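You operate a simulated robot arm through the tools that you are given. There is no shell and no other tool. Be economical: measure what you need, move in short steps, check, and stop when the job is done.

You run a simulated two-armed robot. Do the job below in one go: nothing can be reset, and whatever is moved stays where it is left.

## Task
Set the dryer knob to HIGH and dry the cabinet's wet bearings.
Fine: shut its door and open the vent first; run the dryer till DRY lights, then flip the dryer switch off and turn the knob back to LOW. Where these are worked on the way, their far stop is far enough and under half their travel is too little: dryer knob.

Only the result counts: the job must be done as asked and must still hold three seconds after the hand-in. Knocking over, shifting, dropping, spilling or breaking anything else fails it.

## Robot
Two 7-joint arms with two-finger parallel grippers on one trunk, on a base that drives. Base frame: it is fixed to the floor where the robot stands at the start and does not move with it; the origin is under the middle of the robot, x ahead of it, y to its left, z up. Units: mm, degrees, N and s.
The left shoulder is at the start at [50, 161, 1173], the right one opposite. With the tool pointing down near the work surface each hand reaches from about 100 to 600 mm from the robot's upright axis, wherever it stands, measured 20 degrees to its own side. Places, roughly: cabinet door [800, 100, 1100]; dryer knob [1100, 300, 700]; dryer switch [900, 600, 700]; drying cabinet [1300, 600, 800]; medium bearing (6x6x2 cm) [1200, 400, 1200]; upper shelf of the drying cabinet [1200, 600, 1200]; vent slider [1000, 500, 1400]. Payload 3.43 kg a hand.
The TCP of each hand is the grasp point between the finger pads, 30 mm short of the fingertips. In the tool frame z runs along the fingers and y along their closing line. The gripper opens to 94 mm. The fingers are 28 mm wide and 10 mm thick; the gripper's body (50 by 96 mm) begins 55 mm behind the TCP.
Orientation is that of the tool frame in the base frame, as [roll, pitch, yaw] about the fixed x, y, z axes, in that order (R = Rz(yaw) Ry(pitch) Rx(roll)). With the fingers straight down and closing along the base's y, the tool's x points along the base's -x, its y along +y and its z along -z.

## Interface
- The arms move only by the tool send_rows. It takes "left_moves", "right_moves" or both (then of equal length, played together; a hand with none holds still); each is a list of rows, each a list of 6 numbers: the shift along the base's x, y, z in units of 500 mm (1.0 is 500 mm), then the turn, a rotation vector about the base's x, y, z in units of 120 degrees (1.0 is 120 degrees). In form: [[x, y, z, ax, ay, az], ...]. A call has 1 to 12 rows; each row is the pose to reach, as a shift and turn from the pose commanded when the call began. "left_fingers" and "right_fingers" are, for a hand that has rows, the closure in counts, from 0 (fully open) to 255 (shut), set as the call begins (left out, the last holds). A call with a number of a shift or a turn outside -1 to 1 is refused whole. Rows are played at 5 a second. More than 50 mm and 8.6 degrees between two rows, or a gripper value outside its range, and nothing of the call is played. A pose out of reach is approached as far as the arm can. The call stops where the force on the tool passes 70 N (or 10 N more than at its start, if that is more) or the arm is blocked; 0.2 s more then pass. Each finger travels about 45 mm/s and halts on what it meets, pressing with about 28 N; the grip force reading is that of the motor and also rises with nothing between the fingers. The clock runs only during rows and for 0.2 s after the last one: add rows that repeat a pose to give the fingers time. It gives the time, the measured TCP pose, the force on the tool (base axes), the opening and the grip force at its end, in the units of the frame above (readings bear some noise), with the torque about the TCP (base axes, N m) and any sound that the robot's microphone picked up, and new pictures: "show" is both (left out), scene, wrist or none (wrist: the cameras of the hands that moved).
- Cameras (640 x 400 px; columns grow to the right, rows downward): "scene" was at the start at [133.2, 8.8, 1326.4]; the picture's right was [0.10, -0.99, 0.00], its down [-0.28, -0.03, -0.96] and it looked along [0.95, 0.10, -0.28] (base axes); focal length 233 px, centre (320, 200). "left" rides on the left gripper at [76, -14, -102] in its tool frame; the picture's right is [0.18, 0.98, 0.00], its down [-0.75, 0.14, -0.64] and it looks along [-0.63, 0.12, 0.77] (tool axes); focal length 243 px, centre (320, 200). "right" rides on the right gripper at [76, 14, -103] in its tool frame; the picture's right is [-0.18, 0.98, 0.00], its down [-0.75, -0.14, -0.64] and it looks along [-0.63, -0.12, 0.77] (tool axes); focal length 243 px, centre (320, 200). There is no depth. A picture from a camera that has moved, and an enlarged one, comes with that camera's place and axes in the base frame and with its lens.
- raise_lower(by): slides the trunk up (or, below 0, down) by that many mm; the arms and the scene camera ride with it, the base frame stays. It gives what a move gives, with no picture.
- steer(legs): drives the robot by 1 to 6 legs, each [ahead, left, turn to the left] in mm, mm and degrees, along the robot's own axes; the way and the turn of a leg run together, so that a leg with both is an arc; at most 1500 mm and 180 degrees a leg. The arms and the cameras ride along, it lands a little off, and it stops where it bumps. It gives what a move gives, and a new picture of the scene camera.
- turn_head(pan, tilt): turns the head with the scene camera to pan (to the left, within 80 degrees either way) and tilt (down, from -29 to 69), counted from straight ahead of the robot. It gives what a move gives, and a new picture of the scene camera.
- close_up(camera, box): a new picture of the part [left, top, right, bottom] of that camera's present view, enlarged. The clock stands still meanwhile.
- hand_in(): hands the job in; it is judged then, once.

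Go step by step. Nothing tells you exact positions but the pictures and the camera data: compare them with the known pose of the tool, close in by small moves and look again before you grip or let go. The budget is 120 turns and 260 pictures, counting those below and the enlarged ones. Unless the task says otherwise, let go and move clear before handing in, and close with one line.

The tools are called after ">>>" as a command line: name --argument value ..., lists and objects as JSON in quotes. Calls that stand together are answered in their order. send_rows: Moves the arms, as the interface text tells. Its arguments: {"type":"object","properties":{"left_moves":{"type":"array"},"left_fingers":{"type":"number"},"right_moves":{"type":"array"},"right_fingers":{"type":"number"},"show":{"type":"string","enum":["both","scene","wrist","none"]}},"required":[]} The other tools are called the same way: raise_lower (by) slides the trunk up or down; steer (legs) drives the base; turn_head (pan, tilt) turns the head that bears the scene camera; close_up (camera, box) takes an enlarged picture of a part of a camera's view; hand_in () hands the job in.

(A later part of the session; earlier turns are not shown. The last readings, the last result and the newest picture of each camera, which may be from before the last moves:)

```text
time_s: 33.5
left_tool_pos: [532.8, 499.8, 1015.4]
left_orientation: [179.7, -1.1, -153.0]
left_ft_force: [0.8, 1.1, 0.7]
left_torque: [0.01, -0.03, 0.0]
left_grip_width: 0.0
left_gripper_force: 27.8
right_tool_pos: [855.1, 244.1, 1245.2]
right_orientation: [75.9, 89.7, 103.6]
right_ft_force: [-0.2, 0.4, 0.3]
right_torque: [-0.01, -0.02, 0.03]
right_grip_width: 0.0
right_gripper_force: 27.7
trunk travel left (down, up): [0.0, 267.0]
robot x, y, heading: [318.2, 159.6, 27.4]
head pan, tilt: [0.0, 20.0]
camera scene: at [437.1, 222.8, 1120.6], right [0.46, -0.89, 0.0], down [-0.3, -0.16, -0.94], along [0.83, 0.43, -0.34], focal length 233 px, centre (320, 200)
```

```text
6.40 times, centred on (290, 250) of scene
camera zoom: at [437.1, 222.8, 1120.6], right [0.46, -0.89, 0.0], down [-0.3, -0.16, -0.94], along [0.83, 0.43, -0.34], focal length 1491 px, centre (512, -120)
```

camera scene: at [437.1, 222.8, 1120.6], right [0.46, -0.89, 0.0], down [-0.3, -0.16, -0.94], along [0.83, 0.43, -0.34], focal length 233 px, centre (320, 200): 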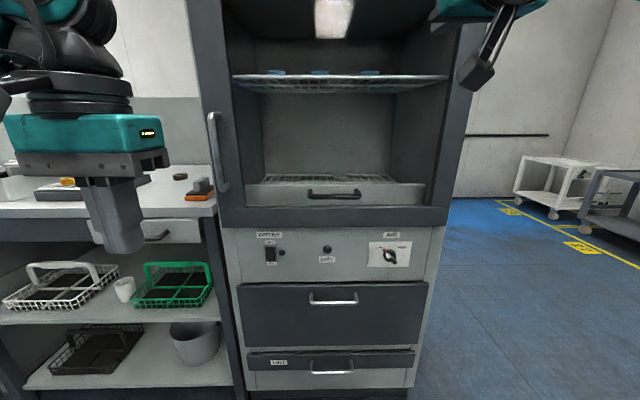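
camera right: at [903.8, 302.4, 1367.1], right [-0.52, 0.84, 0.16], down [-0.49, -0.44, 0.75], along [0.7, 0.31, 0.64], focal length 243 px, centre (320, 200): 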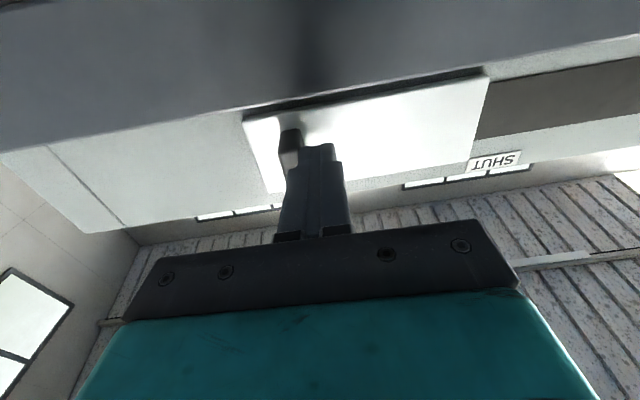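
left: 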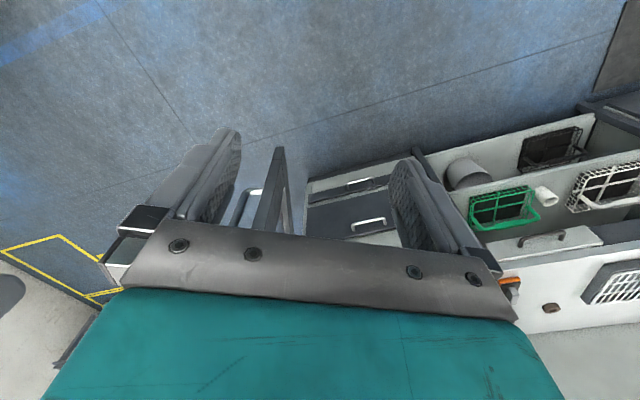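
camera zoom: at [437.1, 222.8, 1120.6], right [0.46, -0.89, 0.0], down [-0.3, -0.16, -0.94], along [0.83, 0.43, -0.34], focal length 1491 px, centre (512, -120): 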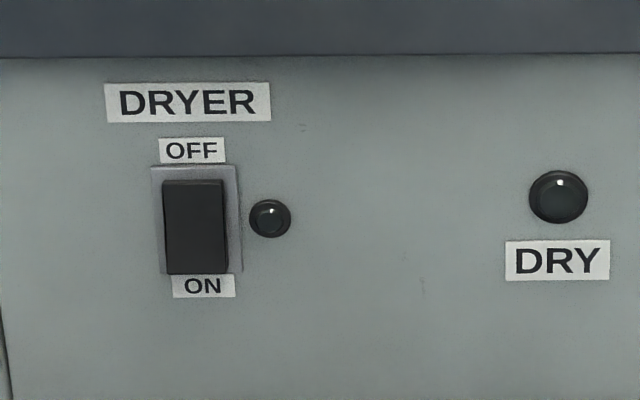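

The knob is a bar pointing upper-left (LOW) at about 1085 along heading, 211 right, z 729; HIGH is 90° clockwise. I lower the right hand in front of it, rolled to grip the bar, fingers partly open.

>>> send_rows --right_moves '[[-0.006, -0.009, -0.082, -0.028, -0.0144, 0], [-0.013, -0.019, -0.163, -0.0555, -0.0288, 0], [-0.019, -0.028, -0.245, -0.083, -0.043, 0], [-0.026, -0.037, -0.327, -0.111, -0.058, 0], [-0.032, -0.047, -0.408, -0.139, -0.072, 0], [-0.038, -0.056, -0.49, -0.1665, -0.0865, 0], [-0.045, -0.065, -0.572, -0.194, -0.101, 0], [-0.051, -0.075, -0.653, -0.222, -0.115, 0], [-0.058, -0.084, -0.735, -0.25, -0.13, 0], [-0.064, -0.093, -0.817, -0.2775, -0.144, 0], [-0.071, -0.103, -0.898, -0.305, -0.1586, 0], [-0.077, -0.112, -0.98, -0.333, -0.173, 0]]' --right_fingers 80

```text
time_s: 36.1
left_tool_pos: [533.1, 498.8, 1016.9]
left_orientation: [179.7, -1.1, -153.0]
left_ft_force: [0.2, -0.5, -0.1]
left_torque: [-0.03, 0.0, -0.03]
left_grip_width: 0.1
left_gripper_force: 28.0
right_tool_pos: [737.4, 281.1, 826.6]
right_orientation: [-90.7, 45.5, -63.7]
right_ft_force: [-1.1, -0.6, -0.7]
right_torque: [-0.01, -0.01, -0.03]
right_grip_width: 64.5
right_gripper_force: 0.0
right hand out of reach, approached as far as the arm can: row 6, 7, 8, 9, 10, 11, 12
trunk travel left (down, up): [0.0, 267.0]
robot x, y, heading: [318.5, 165.0, 27.4]
head pan, tilt: [0.0, 20.0]
camera scene: at [437.2, 222.7, 1120.5], right [0.46, -0.89, 0.0], down [-0.3, -0.16, -0.94], along [0.83, 0.43, -0.34], focal length 233 px, centre (320, 200)
camera right: at [667.0, 194.8, 762.2], right [-0.38, 0.74, -0.56], down [-0.76, 0.1, 0.64], along [0.53, 0.67, 0.53], focal length 243 px, centre (320, 200)
```

scene: 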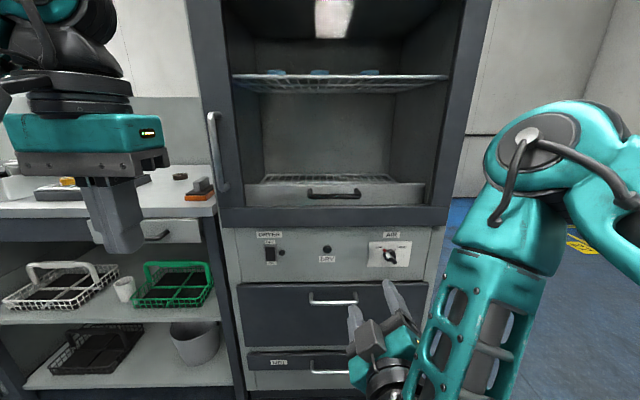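
right: 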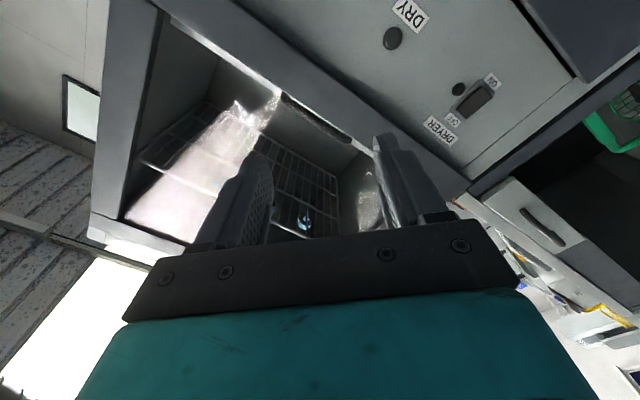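

The arm fell short in this close-in pose. I extend it forward to see if it reaches better there.

>>> send_rows --right_moves '[[0.06, 0.03, 0, 0, 0, 0], [0.12, 0.061, 0, 0, 0, 0], [0.177, 0.092, 0, 0, 0, 0], [0.177, 0.092, 0, 0, 0, 0]]'

```text
time_s: 37.1
left_tool_pos: [531.9, 499.9, 1016.5]
left_orientation: [179.8, -1.1, -152.9]
left_ft_force: [0.1, 0.3, 0.5]
left_torque: [0.0, 0.01, -0.05]
left_grip_width: 0.0
left_gripper_force: 27.6
right_tool_pos: [807.7, 347.5, 840.3]
right_orientation: [-90.4, 45.2, -62.8]
right_ft_force: [-0.9, -0.4, -0.8]
right_torque: [0.0, -0.01, 0.0]
right_grip_width: 64.7
right_gripper_force: 0.1
right hand out of reach, approached as far as the arm can: row 1, 2, 3, 4
trunk travel left (down, up): [0.0, 267.0]
robot x, y, heading: [315.8, 161.1, 27.4]
head pan, tilt: [0.0, 20.0]
camera scene: at [437.1, 222.8, 1120.5], right [0.46, -0.89, 0.0], down [-0.3, -0.16, -0.94], along [0.83, 0.43, -0.34], focal length 233 px, centre (320, 200)
camera right: at [736.8, 262.0, 776.7], right [-0.38, 0.73, -0.56], down [-0.77, 0.09, 0.64], along [0.52, 0.67, 0.53], focal length 243 px, centre (320, 200)
```

scene: 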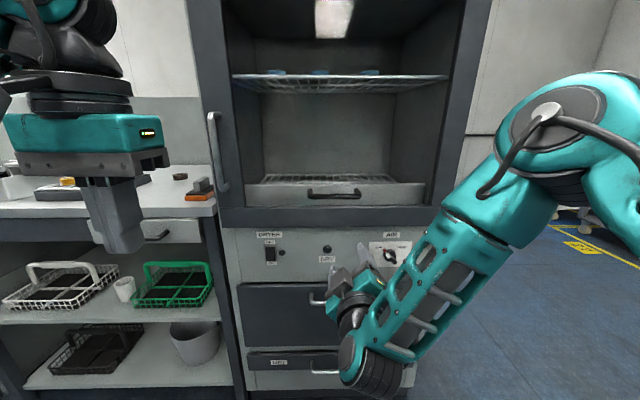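
right: 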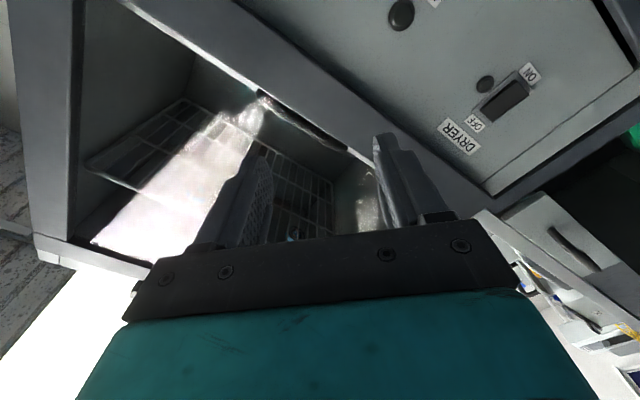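

The rolled pose strains the arm. I undo the roll to see if the plain forward pose reaches; the knob can be turned by pushing its bar ends instead.

>>> send_rows --right_moves '[[0, 0, 0, 0.056, 0.029, 0], [0, 0, 0, 0.111, 0.058, 0], [0, 0, 0, 0.167, 0.0865, 0], [0, 0, 0, 0.222, 0.115, 0], [0, 0, 0, 0.278, 0.144, 0], [0, 0, 0, 0.333, 0.173, 0], [0, 0, 0, 0.333, 0.173, 0]]' --right_fingers 255

```text
time_s: 38.8
left_tool_pos: [532.9, 498.9, 1015.2]
left_orientation: [179.7, -1.2, -153.0]
left_ft_force: [-1.1, -1.1, -0.9]
left_torque: [-0.01, 0.0, -0.03]
left_grip_width: 0.0
left_gripper_force: 27.8
right_tool_pos: [806.6, 351.1, 840.3]
right_orientation: [108.9, 89.5, 136.2]
right_ft_force: [-0.1, 0.0, 0.7]
right_torque: [0.0, 0.0, -0.01]
right_grip_width: 0.0
right_gripper_force: 27.8
trunk travel left (down, up): [0.0, 267.0]
robot x, y, heading: [319.5, 158.9, 27.5]
head pan, tilt: [0.0, 20.0]
camera scene: at [437.1, 222.8, 1120.5], right [0.46, -0.89, 0.0], down [-0.3, -0.16, -0.94], along [0.83, 0.43, -0.34], focal length 233 px, centre (320, 200)
camera right: at [710.9, 316.0, 763.3], right [-0.45, 0.87, 0.19], down [-0.5, -0.42, 0.75], along [0.74, 0.24, 0.63], focal length 243 px, centre (320, 200)
```

scene: 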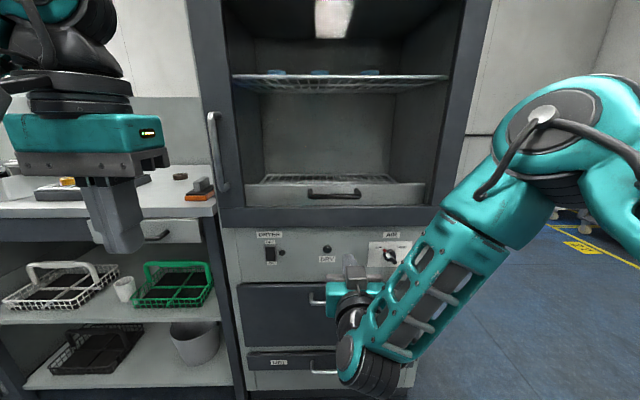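
right: 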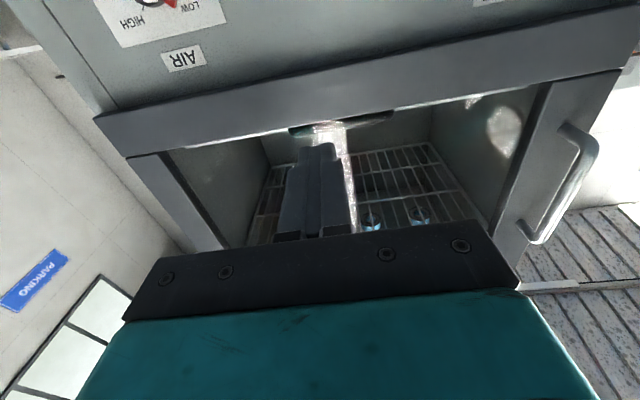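

>>> send_rows --right_moves '[[0.023, -0.044, -0.037, 0, 0, 0], [0.045, -0.087, -0.073, 0, 0, 0], [0.068, -0.13, -0.11, 0, 0, 0], [0.09, -0.174, -0.147, 0, 0, 0], [0.113, -0.217, -0.183, 0, 0, 0], [0.136, -0.261, -0.22, 0, 0, 0]]'

```text
time_s: 40.1
left_tool_pos: [532.2, 499.6, 1015.7]
left_orientation: [179.7, -1.2, -153.0]
left_ft_force: [-0.6, 0.6, -0.3]
left_torque: [0.01, 0.01, 0.01]
left_grip_width: 0.1
left_gripper_force: 28.0
right_tool_pos: [792.4, 341.3, 831.0]
right_orientation: [112.6, 89.8, 140.1]
right_ft_force: [-0.2, -1.0, -0.4]
right_torque: [0.01, 0.0, 0.0]
right_grip_width: 0.0
right_gripper_force: 28.1
right hand out of reach, approached as far as the arm can: row 1, 2, 3, 4, 5, 6
trunk travel left (down, up): [0.0, 267.0]
robot x, y, heading: [319.6, 162.3, 27.6]
head pan, tilt: [0.0, 20.0]
camera scene: at [437.1, 222.8, 1120.5], right [0.46, -0.89, 0.0], down [-0.3, -0.16, -0.94], along [0.83, 0.43, -0.34], focal length 233 px, centre (320, 200)
camera right: at [695.9, 307.1, 755.2], right [-0.45, 0.87, 0.19], down [-0.5, -0.42, 0.75], along [0.74, 0.25, 0.63], focal length 243 px, centre (320, 200)
```

scene: 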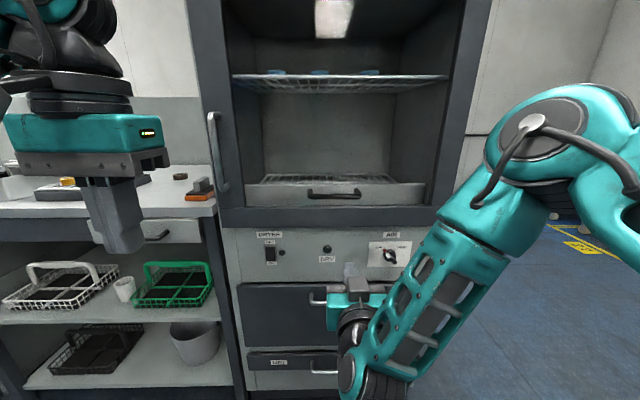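
right: 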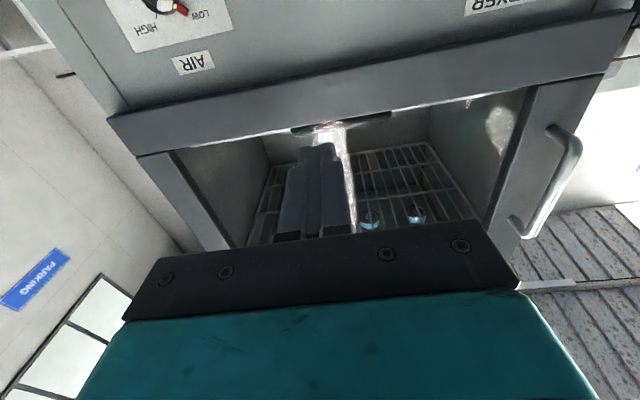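

The wrist limit bites when the arm is folded; I extend farther forward (still short of the door) and lower there.

>>> send_rows --right_moves '[[0.07, 0.036, 0, 0, 0, 0], [0.14, 0.072, 0, 0, 0, 0], [0.2, 0.104, 0, 0, 0, 0], [0.223, 0.06, -0.02, 0, 0, 0], [0.246, 0.016, -0.04, 0, 0, 0], [0.269, -0.028, -0.06, 0, 0, 0], [0.292, -0.072, -0.08, 0, 0, 0], [0.315, -0.116, -0.12, 0, 0, 0], [0.315, -0.116, -0.16, 0, 0, 0], [0.315, -0.116, -0.2, 0, 0, 0]]'

```text
time_s: 42.4
left_tool_pos: [532.5, 500.9, 1015.3]
left_orientation: [179.7, -1.2, -152.9]
left_ft_force: [0.6, -0.1, 0.4]
left_torque: [-0.02, 0.01, -0.02]
left_grip_width: 0.2
left_gripper_force: 27.6
right_tool_pos: [863.8, 395.4, 843.2]
right_orientation: [155.1, 89.4, -178.1]
right_ft_force: [0.1, 0.4, -0.2]
right_torque: [0.0, 0.03, -0.02]
right_grip_width: 0.0
right_gripper_force: 28.6
right hand out of reach, approached as far as the arm can: row 1, 2, 3, 4, 5, 6, 7, 8, 9, 10
trunk travel left (down, up): [0.0, 267.0]
robot x, y, heading: [319.2, 163.8, 27.3]
head pan, tilt: [0.0, 20.0]
camera scene: at [437.0, 222.8, 1120.6], right [0.46, -0.89, 0.0], down [-0.3, -0.16, -0.94], along [0.83, 0.43, -0.34], focal length 233 px, centre (320, 200)
camera right: at [765.9, 360.5, 767.3], right [-0.44, 0.88, 0.19], down [-0.5, -0.41, 0.76], along [0.74, 0.24, 0.62], focal length 243 px, centre (320, 200)
```

scene: 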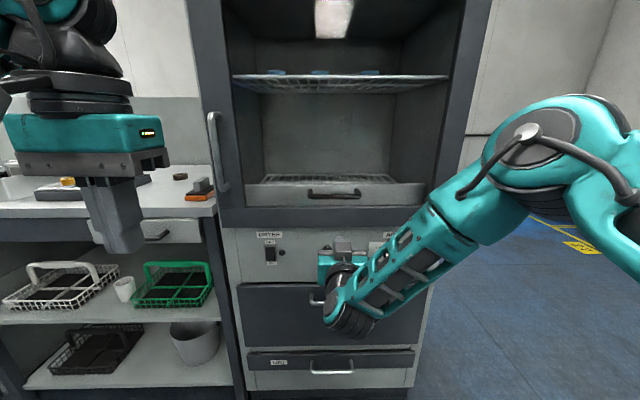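
right: 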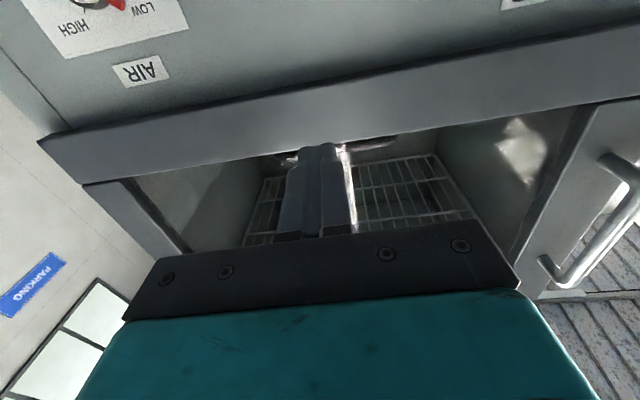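

The wrist is on its limit; I pitch the fingers 40° downward, which should free the arm, and then shift right and down.

>>> send_rows --right_moves '[[0, 0, 0, -0.031, 0.059, 0], [0, 0, 0, -0.062, 0.118, 0], [0, 0, 0, -0.092, 0.177, 0], [0, 0, 0, -0.123, 0.236, 0], [0, 0, 0, -0.154, 0.296, 0], [0.023, -0.044, -0.02, -0.154, 0.296, 0], [0.046, -0.088, -0.04, -0.154, 0.296, 0], [0.069, -0.132, -0.06, -0.154, 0.296, 0], [0.092, -0.176, -0.08, -0.154, 0.296, 0], [0.115, -0.22, -0.1, -0.154, 0.296, 0], [0.13, -0.25, -0.12, -0.154, 0.296, 0]]'

```text
time_s: 44.8
left_tool_pos: [533.5, 499.7, 1016.6]
left_orientation: [179.7, -1.1, -153.0]
left_ft_force: [0.2, -0.9, -0.3]
left_torque: [-0.01, -0.02, 0.02]
left_grip_width: 0.1
left_gripper_force: 28.1
right_tool_pos: [934.5, 264.4, 784.7]
right_orientation: [179.5, 50.0, -152.9]
right_ft_force: [0.9, 0.2, -0.3]
right_torque: [0.0, -0.01, -0.02]
right_grip_width: 0.2
right_gripper_force: 27.9
trunk travel left (down, up): [0.0, 267.0]
robot x, y, heading: [314.3, 162.7, 27.5]
head pan, tilt: [0.0, 20.0]
camera scene: at [437.1, 222.7, 1120.5], right [0.46, -0.89, 0.0], down [-0.3, -0.16, -0.94], along [0.83, 0.43, -0.34], focal length 233 px, centre (320, 200)
camera right: at [815.8, 219.1, 792.1], right [-0.35, 0.93, 0.15], down [0.06, -0.13, 0.99], along [0.94, 0.35, -0.01], focal length 243 px, centre (320, 200)
```

scene: 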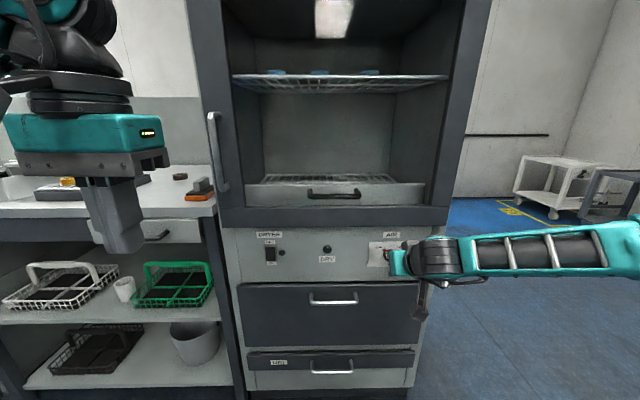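
right: 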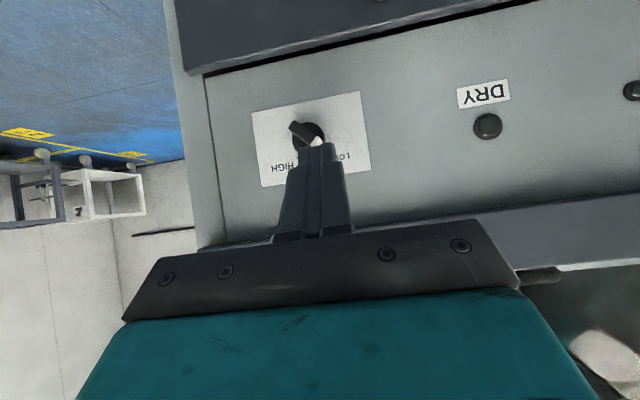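

Now the hand is just in front of the knob with a good view. From this arm posture I try levelling the fingers again.

>>> send_rows --right_moves '[[-0.014, -0.007, -0.01, 0.031, -0.059, 0], [-0.028, -0.014, -0.02, 0.062, -0.118, 0], [-0.042, -0.02, -0.03, 0.092, -0.177, 0], [-0.056, -0.028, -0.04, 0.123, -0.236, 0], [-0.056, -0.028, -0.05, 0.146, -0.281, 0]]'

```text
time_s: 46.0
left_tool_pos: [531.8, 499.0, 1015.2]
left_orientation: [179.7, -1.2, -152.9]
left_ft_force: [0.0, 0.0, 0.4]
left_torque: [0.04, -0.02, 0.01]
left_grip_width: 0.1
left_gripper_force: 28.0
right_tool_pos: [839.8, 352.3, 822.8]
right_orientation: [178.0, 86.6, -157.0]
right_ft_force: [0.1, -0.2, -0.4]
right_torque: [-0.07, 0.01, -0.01]
right_grip_width: 0.0
right_gripper_force: 28.1
right hand out of reach, approached as far as the arm can: row 2, 3, 4, 5
trunk travel left (down, up): [0.0, 267.0]
robot x, y, heading: [320.4, 162.3, 27.6]
head pan, tilt: [0.0, 20.0]
camera scene: at [437.3, 222.8, 1120.5], right [0.46, -0.89, 0.0], down [-0.3, -0.16, -0.94], along [0.83, 0.43, -0.34], focal length 233 px, centre (320, 200)
camera right: at [737.8, 319.7, 752.3], right [-0.41, 0.89, 0.19], down [-0.48, -0.38, 0.79], along [0.78, 0.23, 0.58], focal length 243 px, centre (320, 200)
```

scene: 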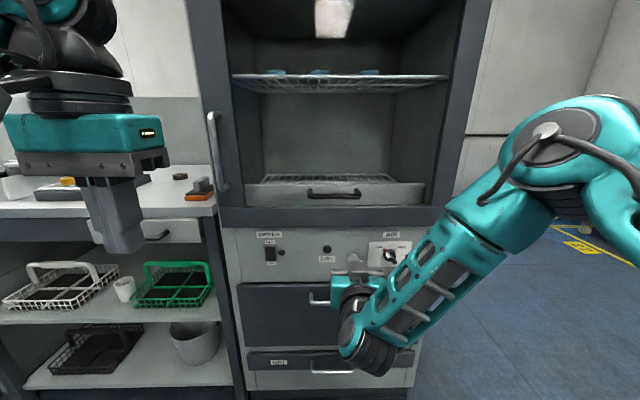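
right: 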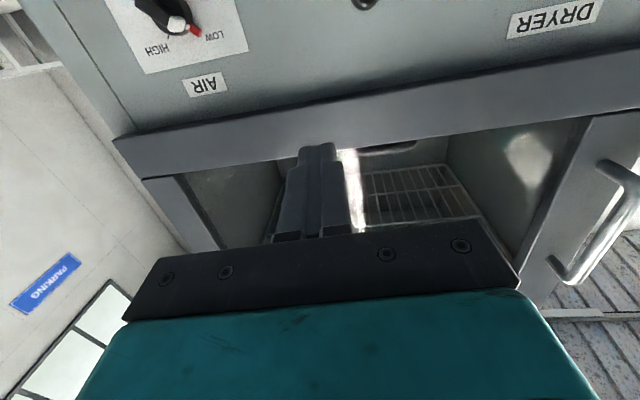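

Level is out of reach, but 40° down works well. I return to that pitch, a little left of the knob, and look closely.

>>> send_rows --right_moves '[[0, 0, 0, -0.028, 0.054, 0], [0, 0, 0, -0.056, 0.108, 0], [0, 0, 0, -0.085, 0.162, 0], [0, 0, 0, -0.113, 0.216, 0], [0, 0, 0, -0.141, 0.2705, 0], [0.04, -0.04, -0.02, -0.141, 0.2705, 0], [0.08, -0.08, -0.04, -0.141, 0.2705, 0], [0.12, -0.12, -0.06, -0.141, 0.2705, 0], [0.15, -0.147, -0.076, -0.141, 0.2705, 0]]' --show "wrist"

>>> close_up --camera "right" --box '[220, 60, 400, 180]'

```text
time_s: 48.0
left_tool_pos: [532.1, 499.7, 1016.5]
left_orientation: [179.7, -1.2, -153.0]
left_ft_force: [-0.4, 0.9, 0.2]
left_torque: [-0.02, -0.02, 0.05]
left_grip_width: 0.1
left_gripper_force: 28.1
right_tool_pos: [918.6, 276.1, 786.1]
right_orientation: [-177.8, 49.9, -152.8]
right_ft_force: [-0.6, 0.0, 0.2]
right_torque: [0.02, 0.0, 0.01]
right_grip_width: 0.1
right_gripper_force: 28.4
trunk travel left (down, up): [0.0, 267.0]
robot x, y, heading: [315.5, 160.9, 27.1]
head pan, tilt: [0.0, 20.0]
camera right: at [799.4, 233.4, 793.7], right [-0.32, 0.94, 0.12], down [0.04, -0.11, 0.99], along [0.95, 0.32, -0.01], focal length 243 px, centre (320, 200)
```

right: 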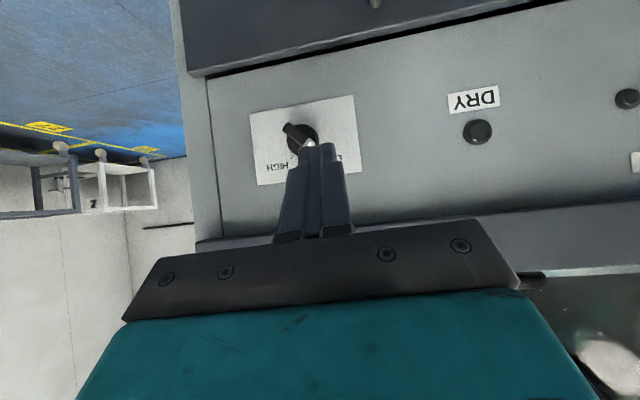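

```text
3.33 times, centred on (310, 120) of right
camera zoom: at [799.4, 233.4, 793.7], right [-0.32, 0.94, 0.12], down [0.04, -0.11, 0.99], along [0.95, 0.32, -0.01], focal length 809 px, centre (353, 467)
```

zoom: 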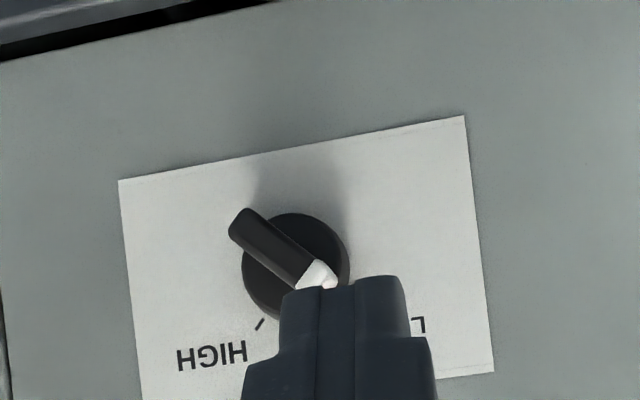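

>>> send_rows --right_moves '[[0.045, 0.029, -0.01, 0, 0, 0], [0.09, 0.058, -0.02, 0, 0, 0], [0.135, 0.086, -0.034, 0, 0, 0]]' --show "wrist"

>>> close_up --camera "right" --box '[200, 40, 400, 173]'

>>> close_up --camera "scene" --box '[350, 210, 450, 272]'

```text
time_s: 48.8
left_tool_pos: [533.2, 500.9, 1015.9]
left_orientation: [179.6, -1.2, -153.0]
left_ft_force: [0.5, -0.4, 0.7]
left_torque: [-0.01, -0.01, -0.02]
left_grip_width: 0.0
left_gripper_force: 27.8
right_tool_pos: [985.4, 319.5, 770.9]
right_orientation: [-177.8, 49.9, -153.0]
right_ft_force: [-0.2, -0.4, -0.2]
right_torque: [-0.01, 0.01, 0.03]
right_grip_width: 0.0
right_gripper_force: 27.8
trunk travel left (down, up): [0.0, 267.0]
robot x, y, heading: [319.3, 164.0, 27.2]
head pan, tilt: [0.0, 20.0]
camera right: at [865.3, 277.3, 777.7], right [-0.32, 0.94, 0.12], down [0.05, -0.11, 0.99], along [0.95, 0.32, -0.01], focal length 243 px, centre (320, 200)
```

right: 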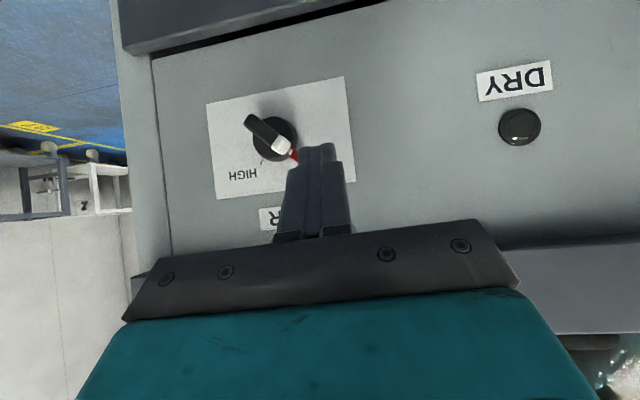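

```text
3.01 times, centred on (300, 106) of right
camera zoom: at [865.3, 277.3, 777.7], right [-0.32, 0.94, 0.12], down [0.05, -0.11, 0.99], along [0.95, 0.32, -0.01], focal length 730 px, centre (380, 481)
```

zoom: 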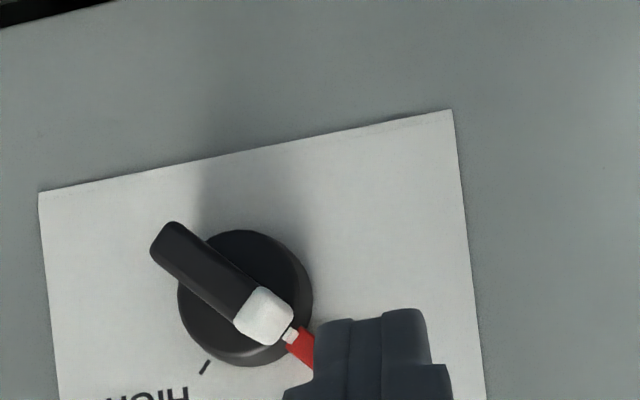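

```text
6.40 times, centred on (400, 241) of scene
camera zoom: at [437.1, 222.9, 1120.5], right [0.46, -0.89, 0.0], down [-0.3, -0.16, -0.94], along [0.83, 0.43, -0.34], focal length 1491 px, centre (-192, -62)
```

zoom: 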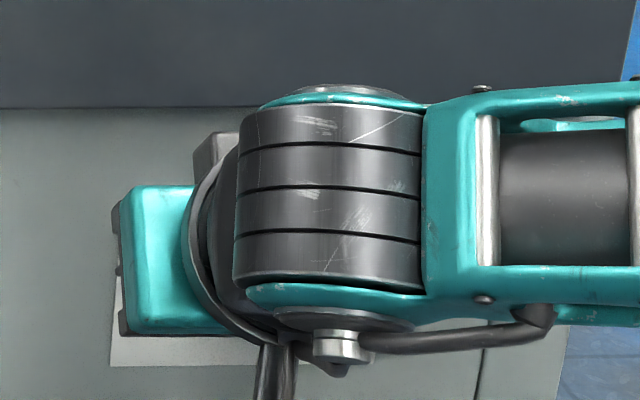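

Triangulation puts the knob face at about 1105 along heading, 220 right, z 717. I bring the fingertip beside the bar's upper-left end and push right, which turns it clockwise.

>>> send_rows --right_moves '[[0.036, 0.018, -0.014, 0, 0, 0], [0.071, 0.037, -0.028, 0, 0, 0], [0.083, 0.014, -0.028, 0, 0, 0], [0.092, -0.004, -0.028, 0, 0, 0]]' --show "wrist"

>>> close_up --camera "right" --box '[180, 40, 400, 187]'

```text
time_s: 49.8
left_tool_pos: [532.1, 500.8, 1015.9]
left_orientation: [179.8, -1.1, -152.9]
left_ft_force: [-1.0, -0.1, -0.7]
left_torque: [0.0, -0.05, 0.04]
left_grip_width: 0.0
left_gripper_force: 27.9
right_tool_pos: [1030.2, 320.3, 756.9]
right_orientation: [-178.1, 49.9, -152.7]
right_ft_force: [-3.3, 8.5, 3.7]
right_torque: [0.19, 0.01, 0.18]
right_grip_width: 0.0
right_gripper_force: 27.6
trunk travel left (down, up): [0.0, 267.0]
robot x, y, heading: [317.1, 161.9, 27.5]
head pan, tilt: [0.0, 20.0]
camera right: at [909.5, 277.4, 763.2], right [-0.32, 0.94, 0.12], down [0.05, -0.11, 0.99], along [0.94, 0.33, -0.01], focal length 243 px, centre (320, 200)
```

right: 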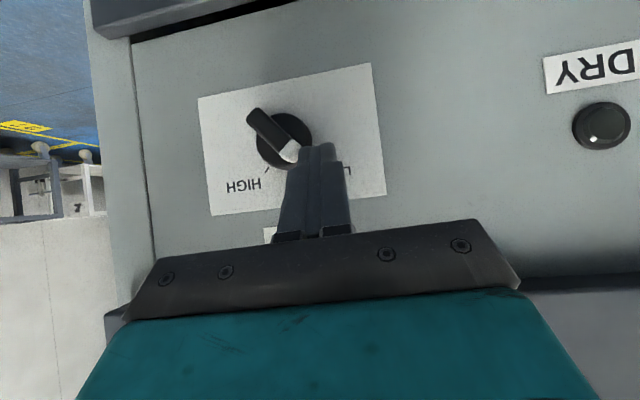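

```text
2.72 times, centred on (290, 114) of right
camera zoom: at [909.5, 277.4, 763.2], right [-0.32, 0.94, 0.12], down [0.05, -0.11, 0.99], along [0.94, 0.33, -0.01], focal length 660 px, centre (402, 435)
```

zoom: 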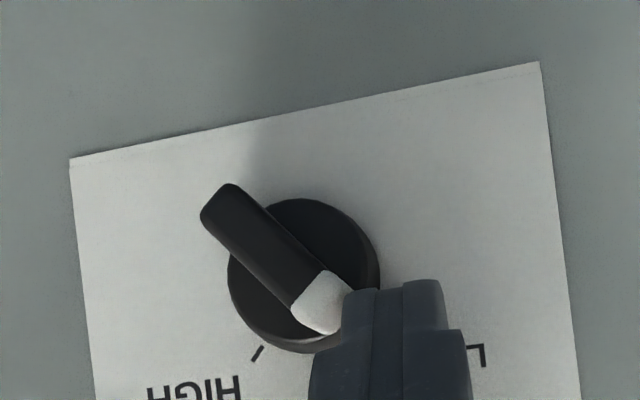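

Contact with the bar's white end. I keep pushing right.

>>> send_rows --right_moves '[[0.0074, -0.014, 0, 0, 0, 0], [0.0148, -0.0284, 0, 0, 0, 0], [0.0222, -0.0425, 0, 0, 0, 0]]' --show "wrist"

>>> close_up --camera "right" --box '[180, 40, 400, 187]'

```text
time_s: 50.5
left_tool_pos: [530.2, 500.3, 1016.4]
left_orientation: [179.8, -1.0, -153.0]
left_ft_force: [0.4, -0.4, -0.2]
left_torque: [0.02, 0.04, 0.05]
left_grip_width: 0.1
left_gripper_force: 28.0
right_tool_pos: [1038.1, 304.6, 758.8]
right_orientation: [-178.6, 50.3, -152.3]
right_ft_force: [-19.2, 21.1, 13.7]
right_torque: [0.57, 0.31, 0.3]
right_grip_width: 0.0
right_gripper_force: 27.9
trunk travel left (down, up): [0.0, 267.0]
robot x, y, heading: [318.5, 166.5, 27.5]
head pan, tilt: [0.0, 20.0]
camera right: at [918.7, 259.8, 765.0], right [-0.34, 0.93, 0.13], down [0.05, -0.12, 0.99], along [0.94, 0.34, 0.0], focal length 243 px, centre (320, 200)
```

right: 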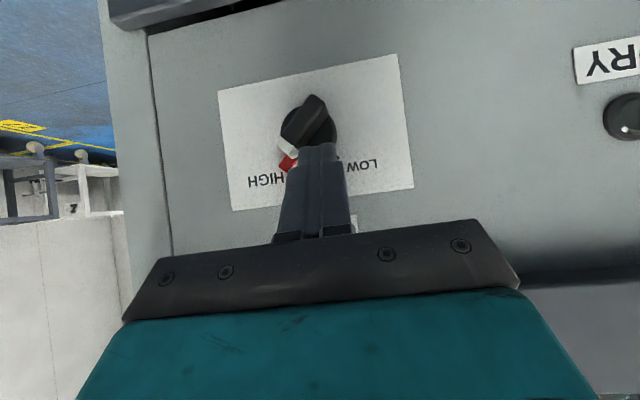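

```text
2.72 times, centred on (290, 114) of right
camera zoom: at [918.7, 259.8, 765.0], right [-0.34, 0.93, 0.13], down [0.05, -0.12, 0.99], along [0.94, 0.34, 0.0], focal length 660 px, centre (402, 435)
```

zoom: 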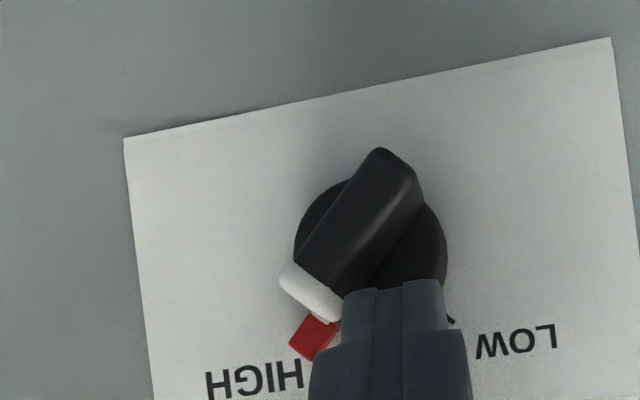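

The knob has swung over to about HIGH. A slight extra push confirms the stop.

>>> send_rows --right_moves '[[0.004, -0.007, 0, 0, 0, 0], [0.0074, -0.014, 0, 0, 0, 0]]' --show "none"

>>> send_rows --right_moves '[[-0.009, 0.018, 0, 0, 0, 0], [-0.03, 0.036, 0, 0, 0, 0], [-0.1, 0.0, 0.02, 0, 0, 0], [-0.17, -0.036, 0.03, 0, 0, 0]]' --show "wrist"

>>> close_up --camera "right" --box '[200, 60, 420, 207]'

```text
time_s: 51.1
left_tool_pos: [529.5, 501.9, 1015.7]
left_orientation: [179.9, -1.1, -152.9]
left_ft_force: [0.5, 0.3, -1.0]
left_torque: [-0.01, -0.02, 0.01]
left_grip_width: 0.0
left_gripper_force: 27.9
right_tool_pos: [1038.3, 303.6, 759.3]
right_orientation: [-179.0, 50.5, -151.8]
right_ft_force: [-20.5, 32.6, 13.6]
right_torque: [0.95, 0.34, 0.56]
right_grip_width: 0.1
right_gripper_force: 27.8
trunk travel left (down, up): [0.0, 267.0]
robot x, y, heading: [317.5, 162.3, 27.5]
head pan, tilt: [0.0, 20.0]
```

```text
time_s: 52.1
left_tool_pos: [532.6, 500.2, 1015.8]
left_orientation: [179.8, -1.1, -153.0]
left_ft_force: [1.1, -0.7, -0.2]
left_torque: [0.02, -0.06, 0.0]
left_grip_width: 0.0
left_gripper_force: 28.0
right_tool_pos: [965.4, 272.5, 769.7]
right_orientation: [-177.7, 49.8, -152.9]
right_ft_force: [-0.4, 0.0, 0.1]
right_torque: [0.0, 0.01, 0.02]
right_grip_width: 0.0
right_gripper_force: 28.1
trunk travel left (down, up): [0.0, 267.0]
robot x, y, heading: [322.3, 163.2, 27.0]
head pan, tilt: [0.0, 20.0]
camera right: at [844.5, 229.9, 777.1], right [-0.31, 0.94, 0.11], down [0.05, -0.11, 0.99], along [0.95, 0.32, -0.01], focal length 243 px, centre (320, 200)
```

right: 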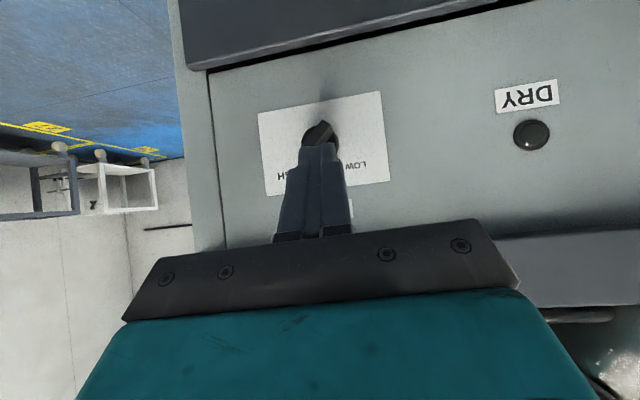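

```text
2.72 times, centred on (310, 134) of right
camera zoom: at [844.5, 229.9, 777.1], right [-0.31, 0.94, 0.11], down [0.05, -0.11, 0.99], along [0.95, 0.32, -0.01], focal length 660 px, centre (347, 381)
```

zoom: 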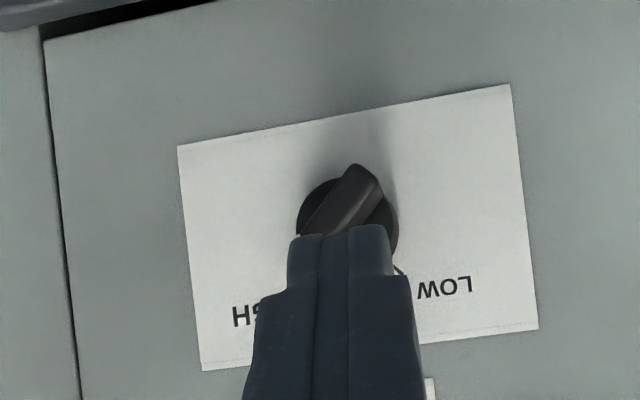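

The knob is at HIGH. For the switch I use the same right-hand pose: I back off a little and drive 345 mm sideways to the left.

>>> send_rows --right_moves '[[-0.071, -0.037, 0, 0, 0, 0], [-0.11, -0.057, -0.03, 0, 0, 0]]' --show "none"

>>> steer --legs '[[0, 345, 0]]'

>>> close_up --camera "right" --box '[140, 0, 540, 267]'

```text
time_s: 52.8
left_tool_pos: [532.4, 499.8, 1015.3]
left_orientation: [179.7, -1.2, -153.0]
left_ft_force: [-0.1, -0.2, -0.3]
left_torque: [0.01, 0.02, 0.01]
left_grip_width: 0.0
left_gripper_force: 27.7
right_tool_pos: [910.9, 244.0, 755.2]
right_orientation: [-177.9, 49.9, -152.9]
right_ft_force: [0.4, 0.6, 0.1]
right_torque: [-0.02, -0.01, 0.03]
right_grip_width: 0.0
right_gripper_force: 28.0
trunk travel left (down, up): [0.0, 267.0]
robot x, y, heading: [322.1, 165.8, 27.6]
head pan, tilt: [0.0, 20.0]
```

```text
time_s: 56.4
left_tool_pos: [376.0, 809.5, 1016.3]
left_orientation: [179.8, -1.1, -153.5]
left_ft_force: [0.0, 0.9, -0.1]
left_torque: [-0.04, 0.01, 0.0]
left_grip_width: 0.0
left_gripper_force: 28.1
right_tool_pos: [751.7, 552.3, 755.8]
right_orientation: [-177.8, 50.0, -153.4]
right_ft_force: [-0.4, 0.7, 0.1]
right_torque: [-0.01, 0.03, 0.01]
right_grip_width: 0.0
right_gripper_force: 28.4
trunk travel left (down, up): [0.0, 267.0]
robot x, y, heading: [161.2, 476.3, 26.8]
head pan, tilt: [0.0, 20.0]
camera scene: at [278.2, 533.1, 1120.5], right [0.45, -0.89, 0.0], down [-0.31, -0.15, -0.94], along [0.84, 0.42, -0.34], focal length 233 px, centre (320, 200)
```

scene: 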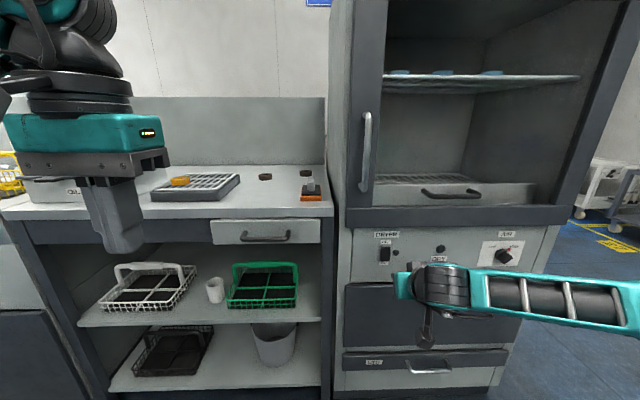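

```text
1.50 times, centred on (340, 134) of right
camera zoom: at [631.2, 510.3, 762.3], right [-0.31, 0.94, 0.12], down [0.04, -0.11, 0.99], along [0.95, 0.31, -0.01], focal length 364 px, centre (290, 300)
```

zoom: 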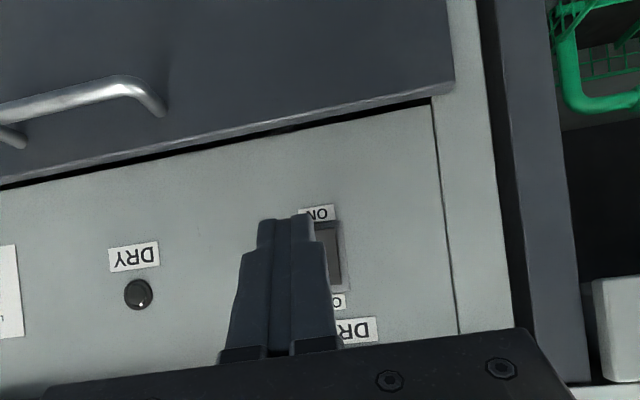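

>>> send_rows --right_moves '[[0.057, 0.032, -0.023, 0, 0, 0], [0.114, 0.064, -0.046, 0, 0, 0], [0.17, 0.095, -0.07, 0, 0, 0], [0.227, 0.127, -0.092, 0, 0, 0]]' --show "none"

>>> close_up --camera "right" --box '[200, 20, 460, 193]'

>>> close_up --camera "scene" --box '[360, 220, 530, 320]'

```text
time_s: 57.4
left_tool_pos: [376.5, 809.6, 1015.7]
left_orientation: [179.7, -1.2, -153.5]
left_ft_force: [-0.5, -0.4, -0.6]
left_torque: [-0.04, 0.02, 0.01]
left_grip_width: 0.1
left_gripper_force: 27.9
right_tool_pos: [866.4, 615.2, 712.0]
right_orientation: [-177.8, 49.9, -153.4]
right_ft_force: [0.1, 0.6, -0.2]
right_torque: [0.01, -0.02, -0.02]
right_grip_width: 0.2
right_gripper_force: 28.0
trunk travel left (down, up): [0.0, 267.0]
robot x, y, heading: [158.9, 471.7, 27.2]
head pan, tilt: [0.0, 20.0]
```

```text
2.31 times, centred on (330, 106) of right
camera zoom: at [745.9, 573.4, 718.2], right [-0.31, 0.94, 0.12], down [0.04, -0.11, 0.99], along [0.95, 0.31, -0.01], focal length 561 px, centre (297, 416)
```

zoom: 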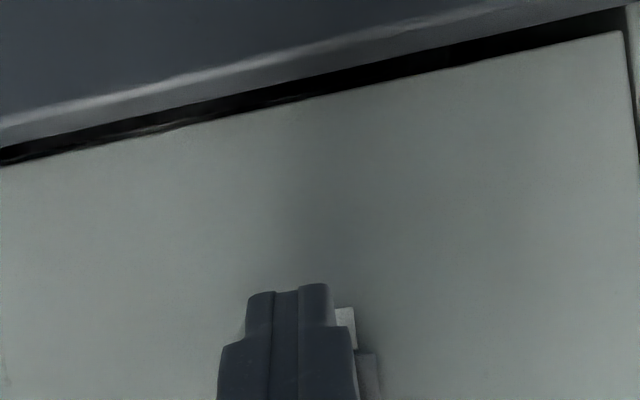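

```text
3.76 times, centred on (445, 270) of scene
camera zoom: at [278.2, 533.1, 1120.5], right [0.45, -0.89, 0.0], down [-0.31, -0.15, -0.94], along [0.84, 0.42, -0.34], focal length 877 px, centre (-151, -64)
```

zoom: 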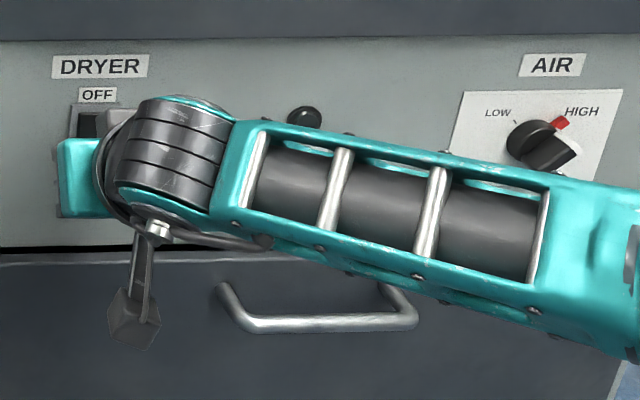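

The tip is in front of the rocker's lower (ON) half. I push forward gently.

>>> send_rows --right_moves '[[0.014, 0.0075, -0.006, 0, 0, 0], [0.028, 0.015, -0.006, 0, 0, 0], [0.043, 0.022, -0.006, 0, 0, 0], [0.053, 0.028, -0.006, 0, 0, 0], [0.064, 0.033, -0.006, 0, 0, 0]]' --show "none"

>>> close_up --camera "scene" --box '[360, 220, 530, 320]'

```text
time_s: 58.2
left_tool_pos: [372.9, 805.7, 1018.8]
left_orientation: [179.6, -0.9, -153.7]
left_ft_force: [0.5, -0.3, -0.1]
left_torque: [-0.01, 0.01, -0.01]
left_grip_width: 0.0
left_gripper_force: 28.2
right_tool_pos: [877.2, 621.6, 706.3]
right_orientation: [-177.8, 49.1, -153.4]
right_ft_force: [-32.0, -19.6, 20.6]
right_torque: [-0.04, -0.41, -0.06]
right_grip_width: 0.1
right_gripper_force: 28.0
trunk travel left (down, up): [0.0, 267.0]
robot x, y, heading: [158.0, 471.2, 26.7]
head pan, tilt: [0.0, 20.0]
heard: click
stopped in row 4 (right hand): the force on the tool passed its limit at 84 N (the readings are from after the stop); the commanded pose is now the measured one
```

```text
3.76 times, centred on (445, 270) of scene
camera zoom: at [272.9, 530.2, 1121.6], right [0.45, -0.89, 0.0], down [-0.3, -0.15, -0.94], along [0.84, 0.42, -0.34], focal length 877 px, centre (-151, -64)
```

zoom: 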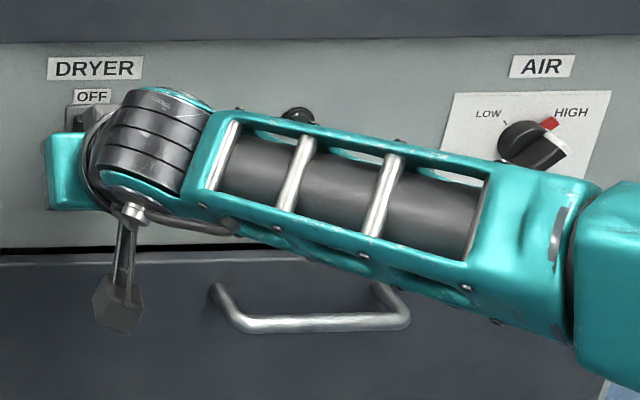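

A click: switched on. I pull back and look at the lamps.

>>> send_rows --right_moves '[[-0.07, -0.037, 0.0, 0, 0, 0], [-0.14, -0.074, -0.03, 0, 0, 0], [-0.2, -0.108, -0.1, 0, 0, 0], [-0.26, -0.14, -0.17, 0, 0, 0]]' --show "scene"

>>> close_up --camera "scene" --box '[350, 220, 530, 320]'

```text
time_s: 59.2
left_tool_pos: [374.4, 810.6, 1014.5]
left_orientation: [179.9, -1.2, -153.5]
left_ft_force: [0.6, -0.1, 0.3]
left_torque: [-0.04, -0.05, 0.02]
left_grip_width: 0.0
left_gripper_force: 28.0
right_tool_pos: [742.4, 568.2, 616.3]
right_orientation: [-179.7, 48.4, -154.1]
right_ft_force: [-1.6, -6.8, -8.0]
right_torque: [0.53, -0.52, 0.35]
right_grip_width: 0.0
right_gripper_force: 28.1
right hand out of reach, approached as far as the arm can: row 4
trunk travel left (down, up): [0.0, 267.0]
robot x, y, heading: [159.9, 473.6, 26.8]
head pan, tilt: [0.0, 20.0]
camera scene: at [276.2, 534.2, 1120.4], right [0.45, -0.89, 0.0], down [-0.3, -0.16, -0.94], along [0.84, 0.42, -0.34], focal length 233 px, centre (320, 200)
```

scene: 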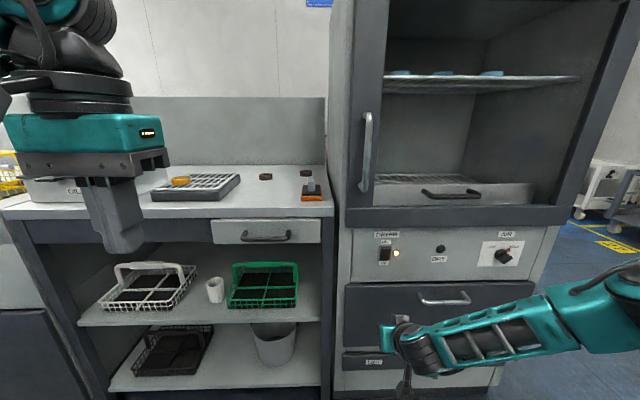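

```text
3.56 times, centred on (440, 270) of scene
camera zoom: at [276.2, 534.2, 1120.4], right [0.45, -0.89, 0.0], down [-0.3, -0.16, -0.94], along [0.84, 0.42, -0.34], focal length 828 px, centre (-107, -49)
```

zoom: 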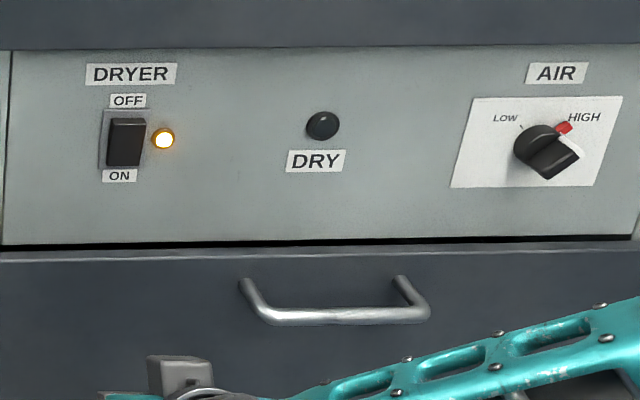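

The running lamp is lit and the knob sits at HIGH. I raise the hand a little and wait for DRY.

>>> send_rows --right_moves '[[0, 0, 0.05, 0, 0, 0], [0, 0, 0.1, 0, 0, 0], [0, 0, 0.1, 0, 0, 0], [0, 0, 0.1, 0, 0, 0], [0, 0, 0.1, 0, 0, 0], [0, 0, 0.1, 0, 0, 0], [0, 0, 0.1, 0, 0, 0], [0, 0, 0.1, 0, 0, 0], [0, 0, 0.1, 0, 0, 0], [0, 0, 0.1, 0, 0, 0], [0, 0, 0.1, 0, 0, 0], [0, 0, 0.1, 0, 0, 0]]' --show "scene"

>>> send_rows --right_moves '[[0, 0, 0, 0, 0, 0], [0, 0, 0, 0, 0, 0], [0, 0, 0, 0, 0, 0], [0, 0, 0, 0, 0, 0], [0, 0, 0, 0, 0, 0], [0, 0, 0, 0, 0, 0], [0, 0, 0, 0, 0, 0], [0, 0, 0, 0, 0, 0], [0, 0, 0, 0, 0, 0], [0, 0, 0, 0, 0, 0], [0, 0, 0, 0, 0, 0], [0, 0, 0, 0, 0, 0]]' --show "scene"

```text
time_s: 61.8
left_tool_pos: [376.2, 809.9, 1016.1]
left_orientation: [179.7, -1.2, -153.6]
left_ft_force: [-0.8, -0.9, 0.8]
left_torque: [0.02, -0.02, 0.0]
left_grip_width: 0.0
left_gripper_force: 28.0
right_tool_pos: [749.7, 554.4, 665.5]
right_orientation: [-177.8, 48.9, -153.5]
right_ft_force: [0.0, -0.3, 0.5]
right_torque: [-0.05, 0.02, 0.0]
right_grip_width: 0.1
right_gripper_force: 28.4
trunk travel left (down, up): [0.0, 267.0]
robot x, y, heading: [158.5, 474.6, 26.7]
head pan, tilt: [0.0, 20.0]
camera scene: at [277.3, 532.2, 1120.5], right [0.45, -0.89, 0.0], down [-0.31, -0.15, -0.94], along [0.84, 0.42, -0.34], focal length 233 px, centre (320, 200)
```

scene: 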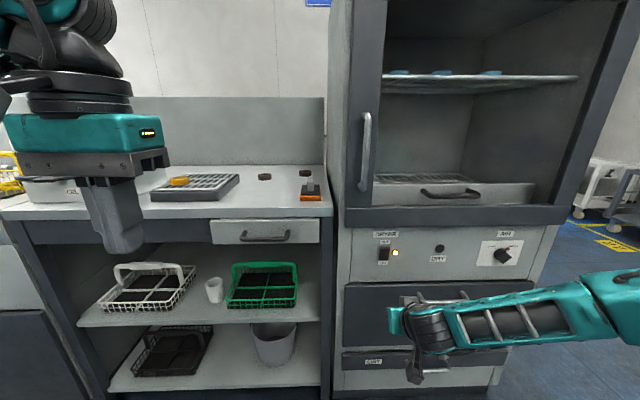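

```text
time_s: 64.4
left_tool_pos: [375.3, 809.0, 1016.1]
left_orientation: [179.8, -1.2, -153.7]
left_ft_force: [0.0, 0.1, 1.0]
left_torque: [0.01, 0.0, -0.01]
left_grip_width: 0.1
left_gripper_force: 28.4
right_tool_pos: [749.3, 553.5, 665.5]
right_orientation: [-177.8, 48.9, -153.7]
right_ft_force: [0.1, -0.4, 0.3]
right_torque: [0.0, 0.0, -0.03]
right_grip_width: 0.1
right_gripper_force: 27.9
trunk travel left (down, up): [0.0, 267.0]
robot x, y, heading: [158.6, 473.6, 26.7]
head pan, tilt: [0.0, 20.0]
camera scene: at [277.3, 532.2, 1120.5], right [0.45, -0.89, 0.0], down [-0.31, -0.15, -0.94], along [0.84, 0.42, -0.34], focal length 233 px, centre (320, 200)
```

scene: 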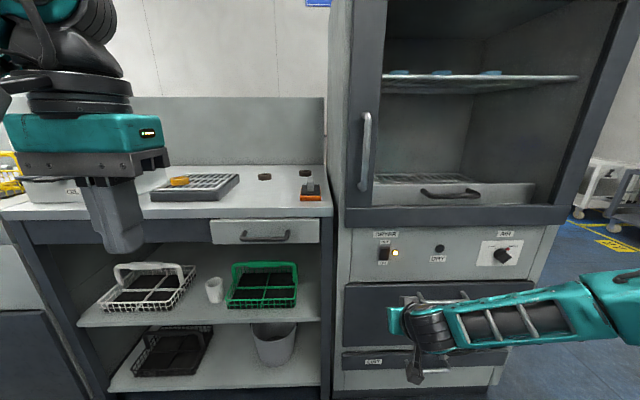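

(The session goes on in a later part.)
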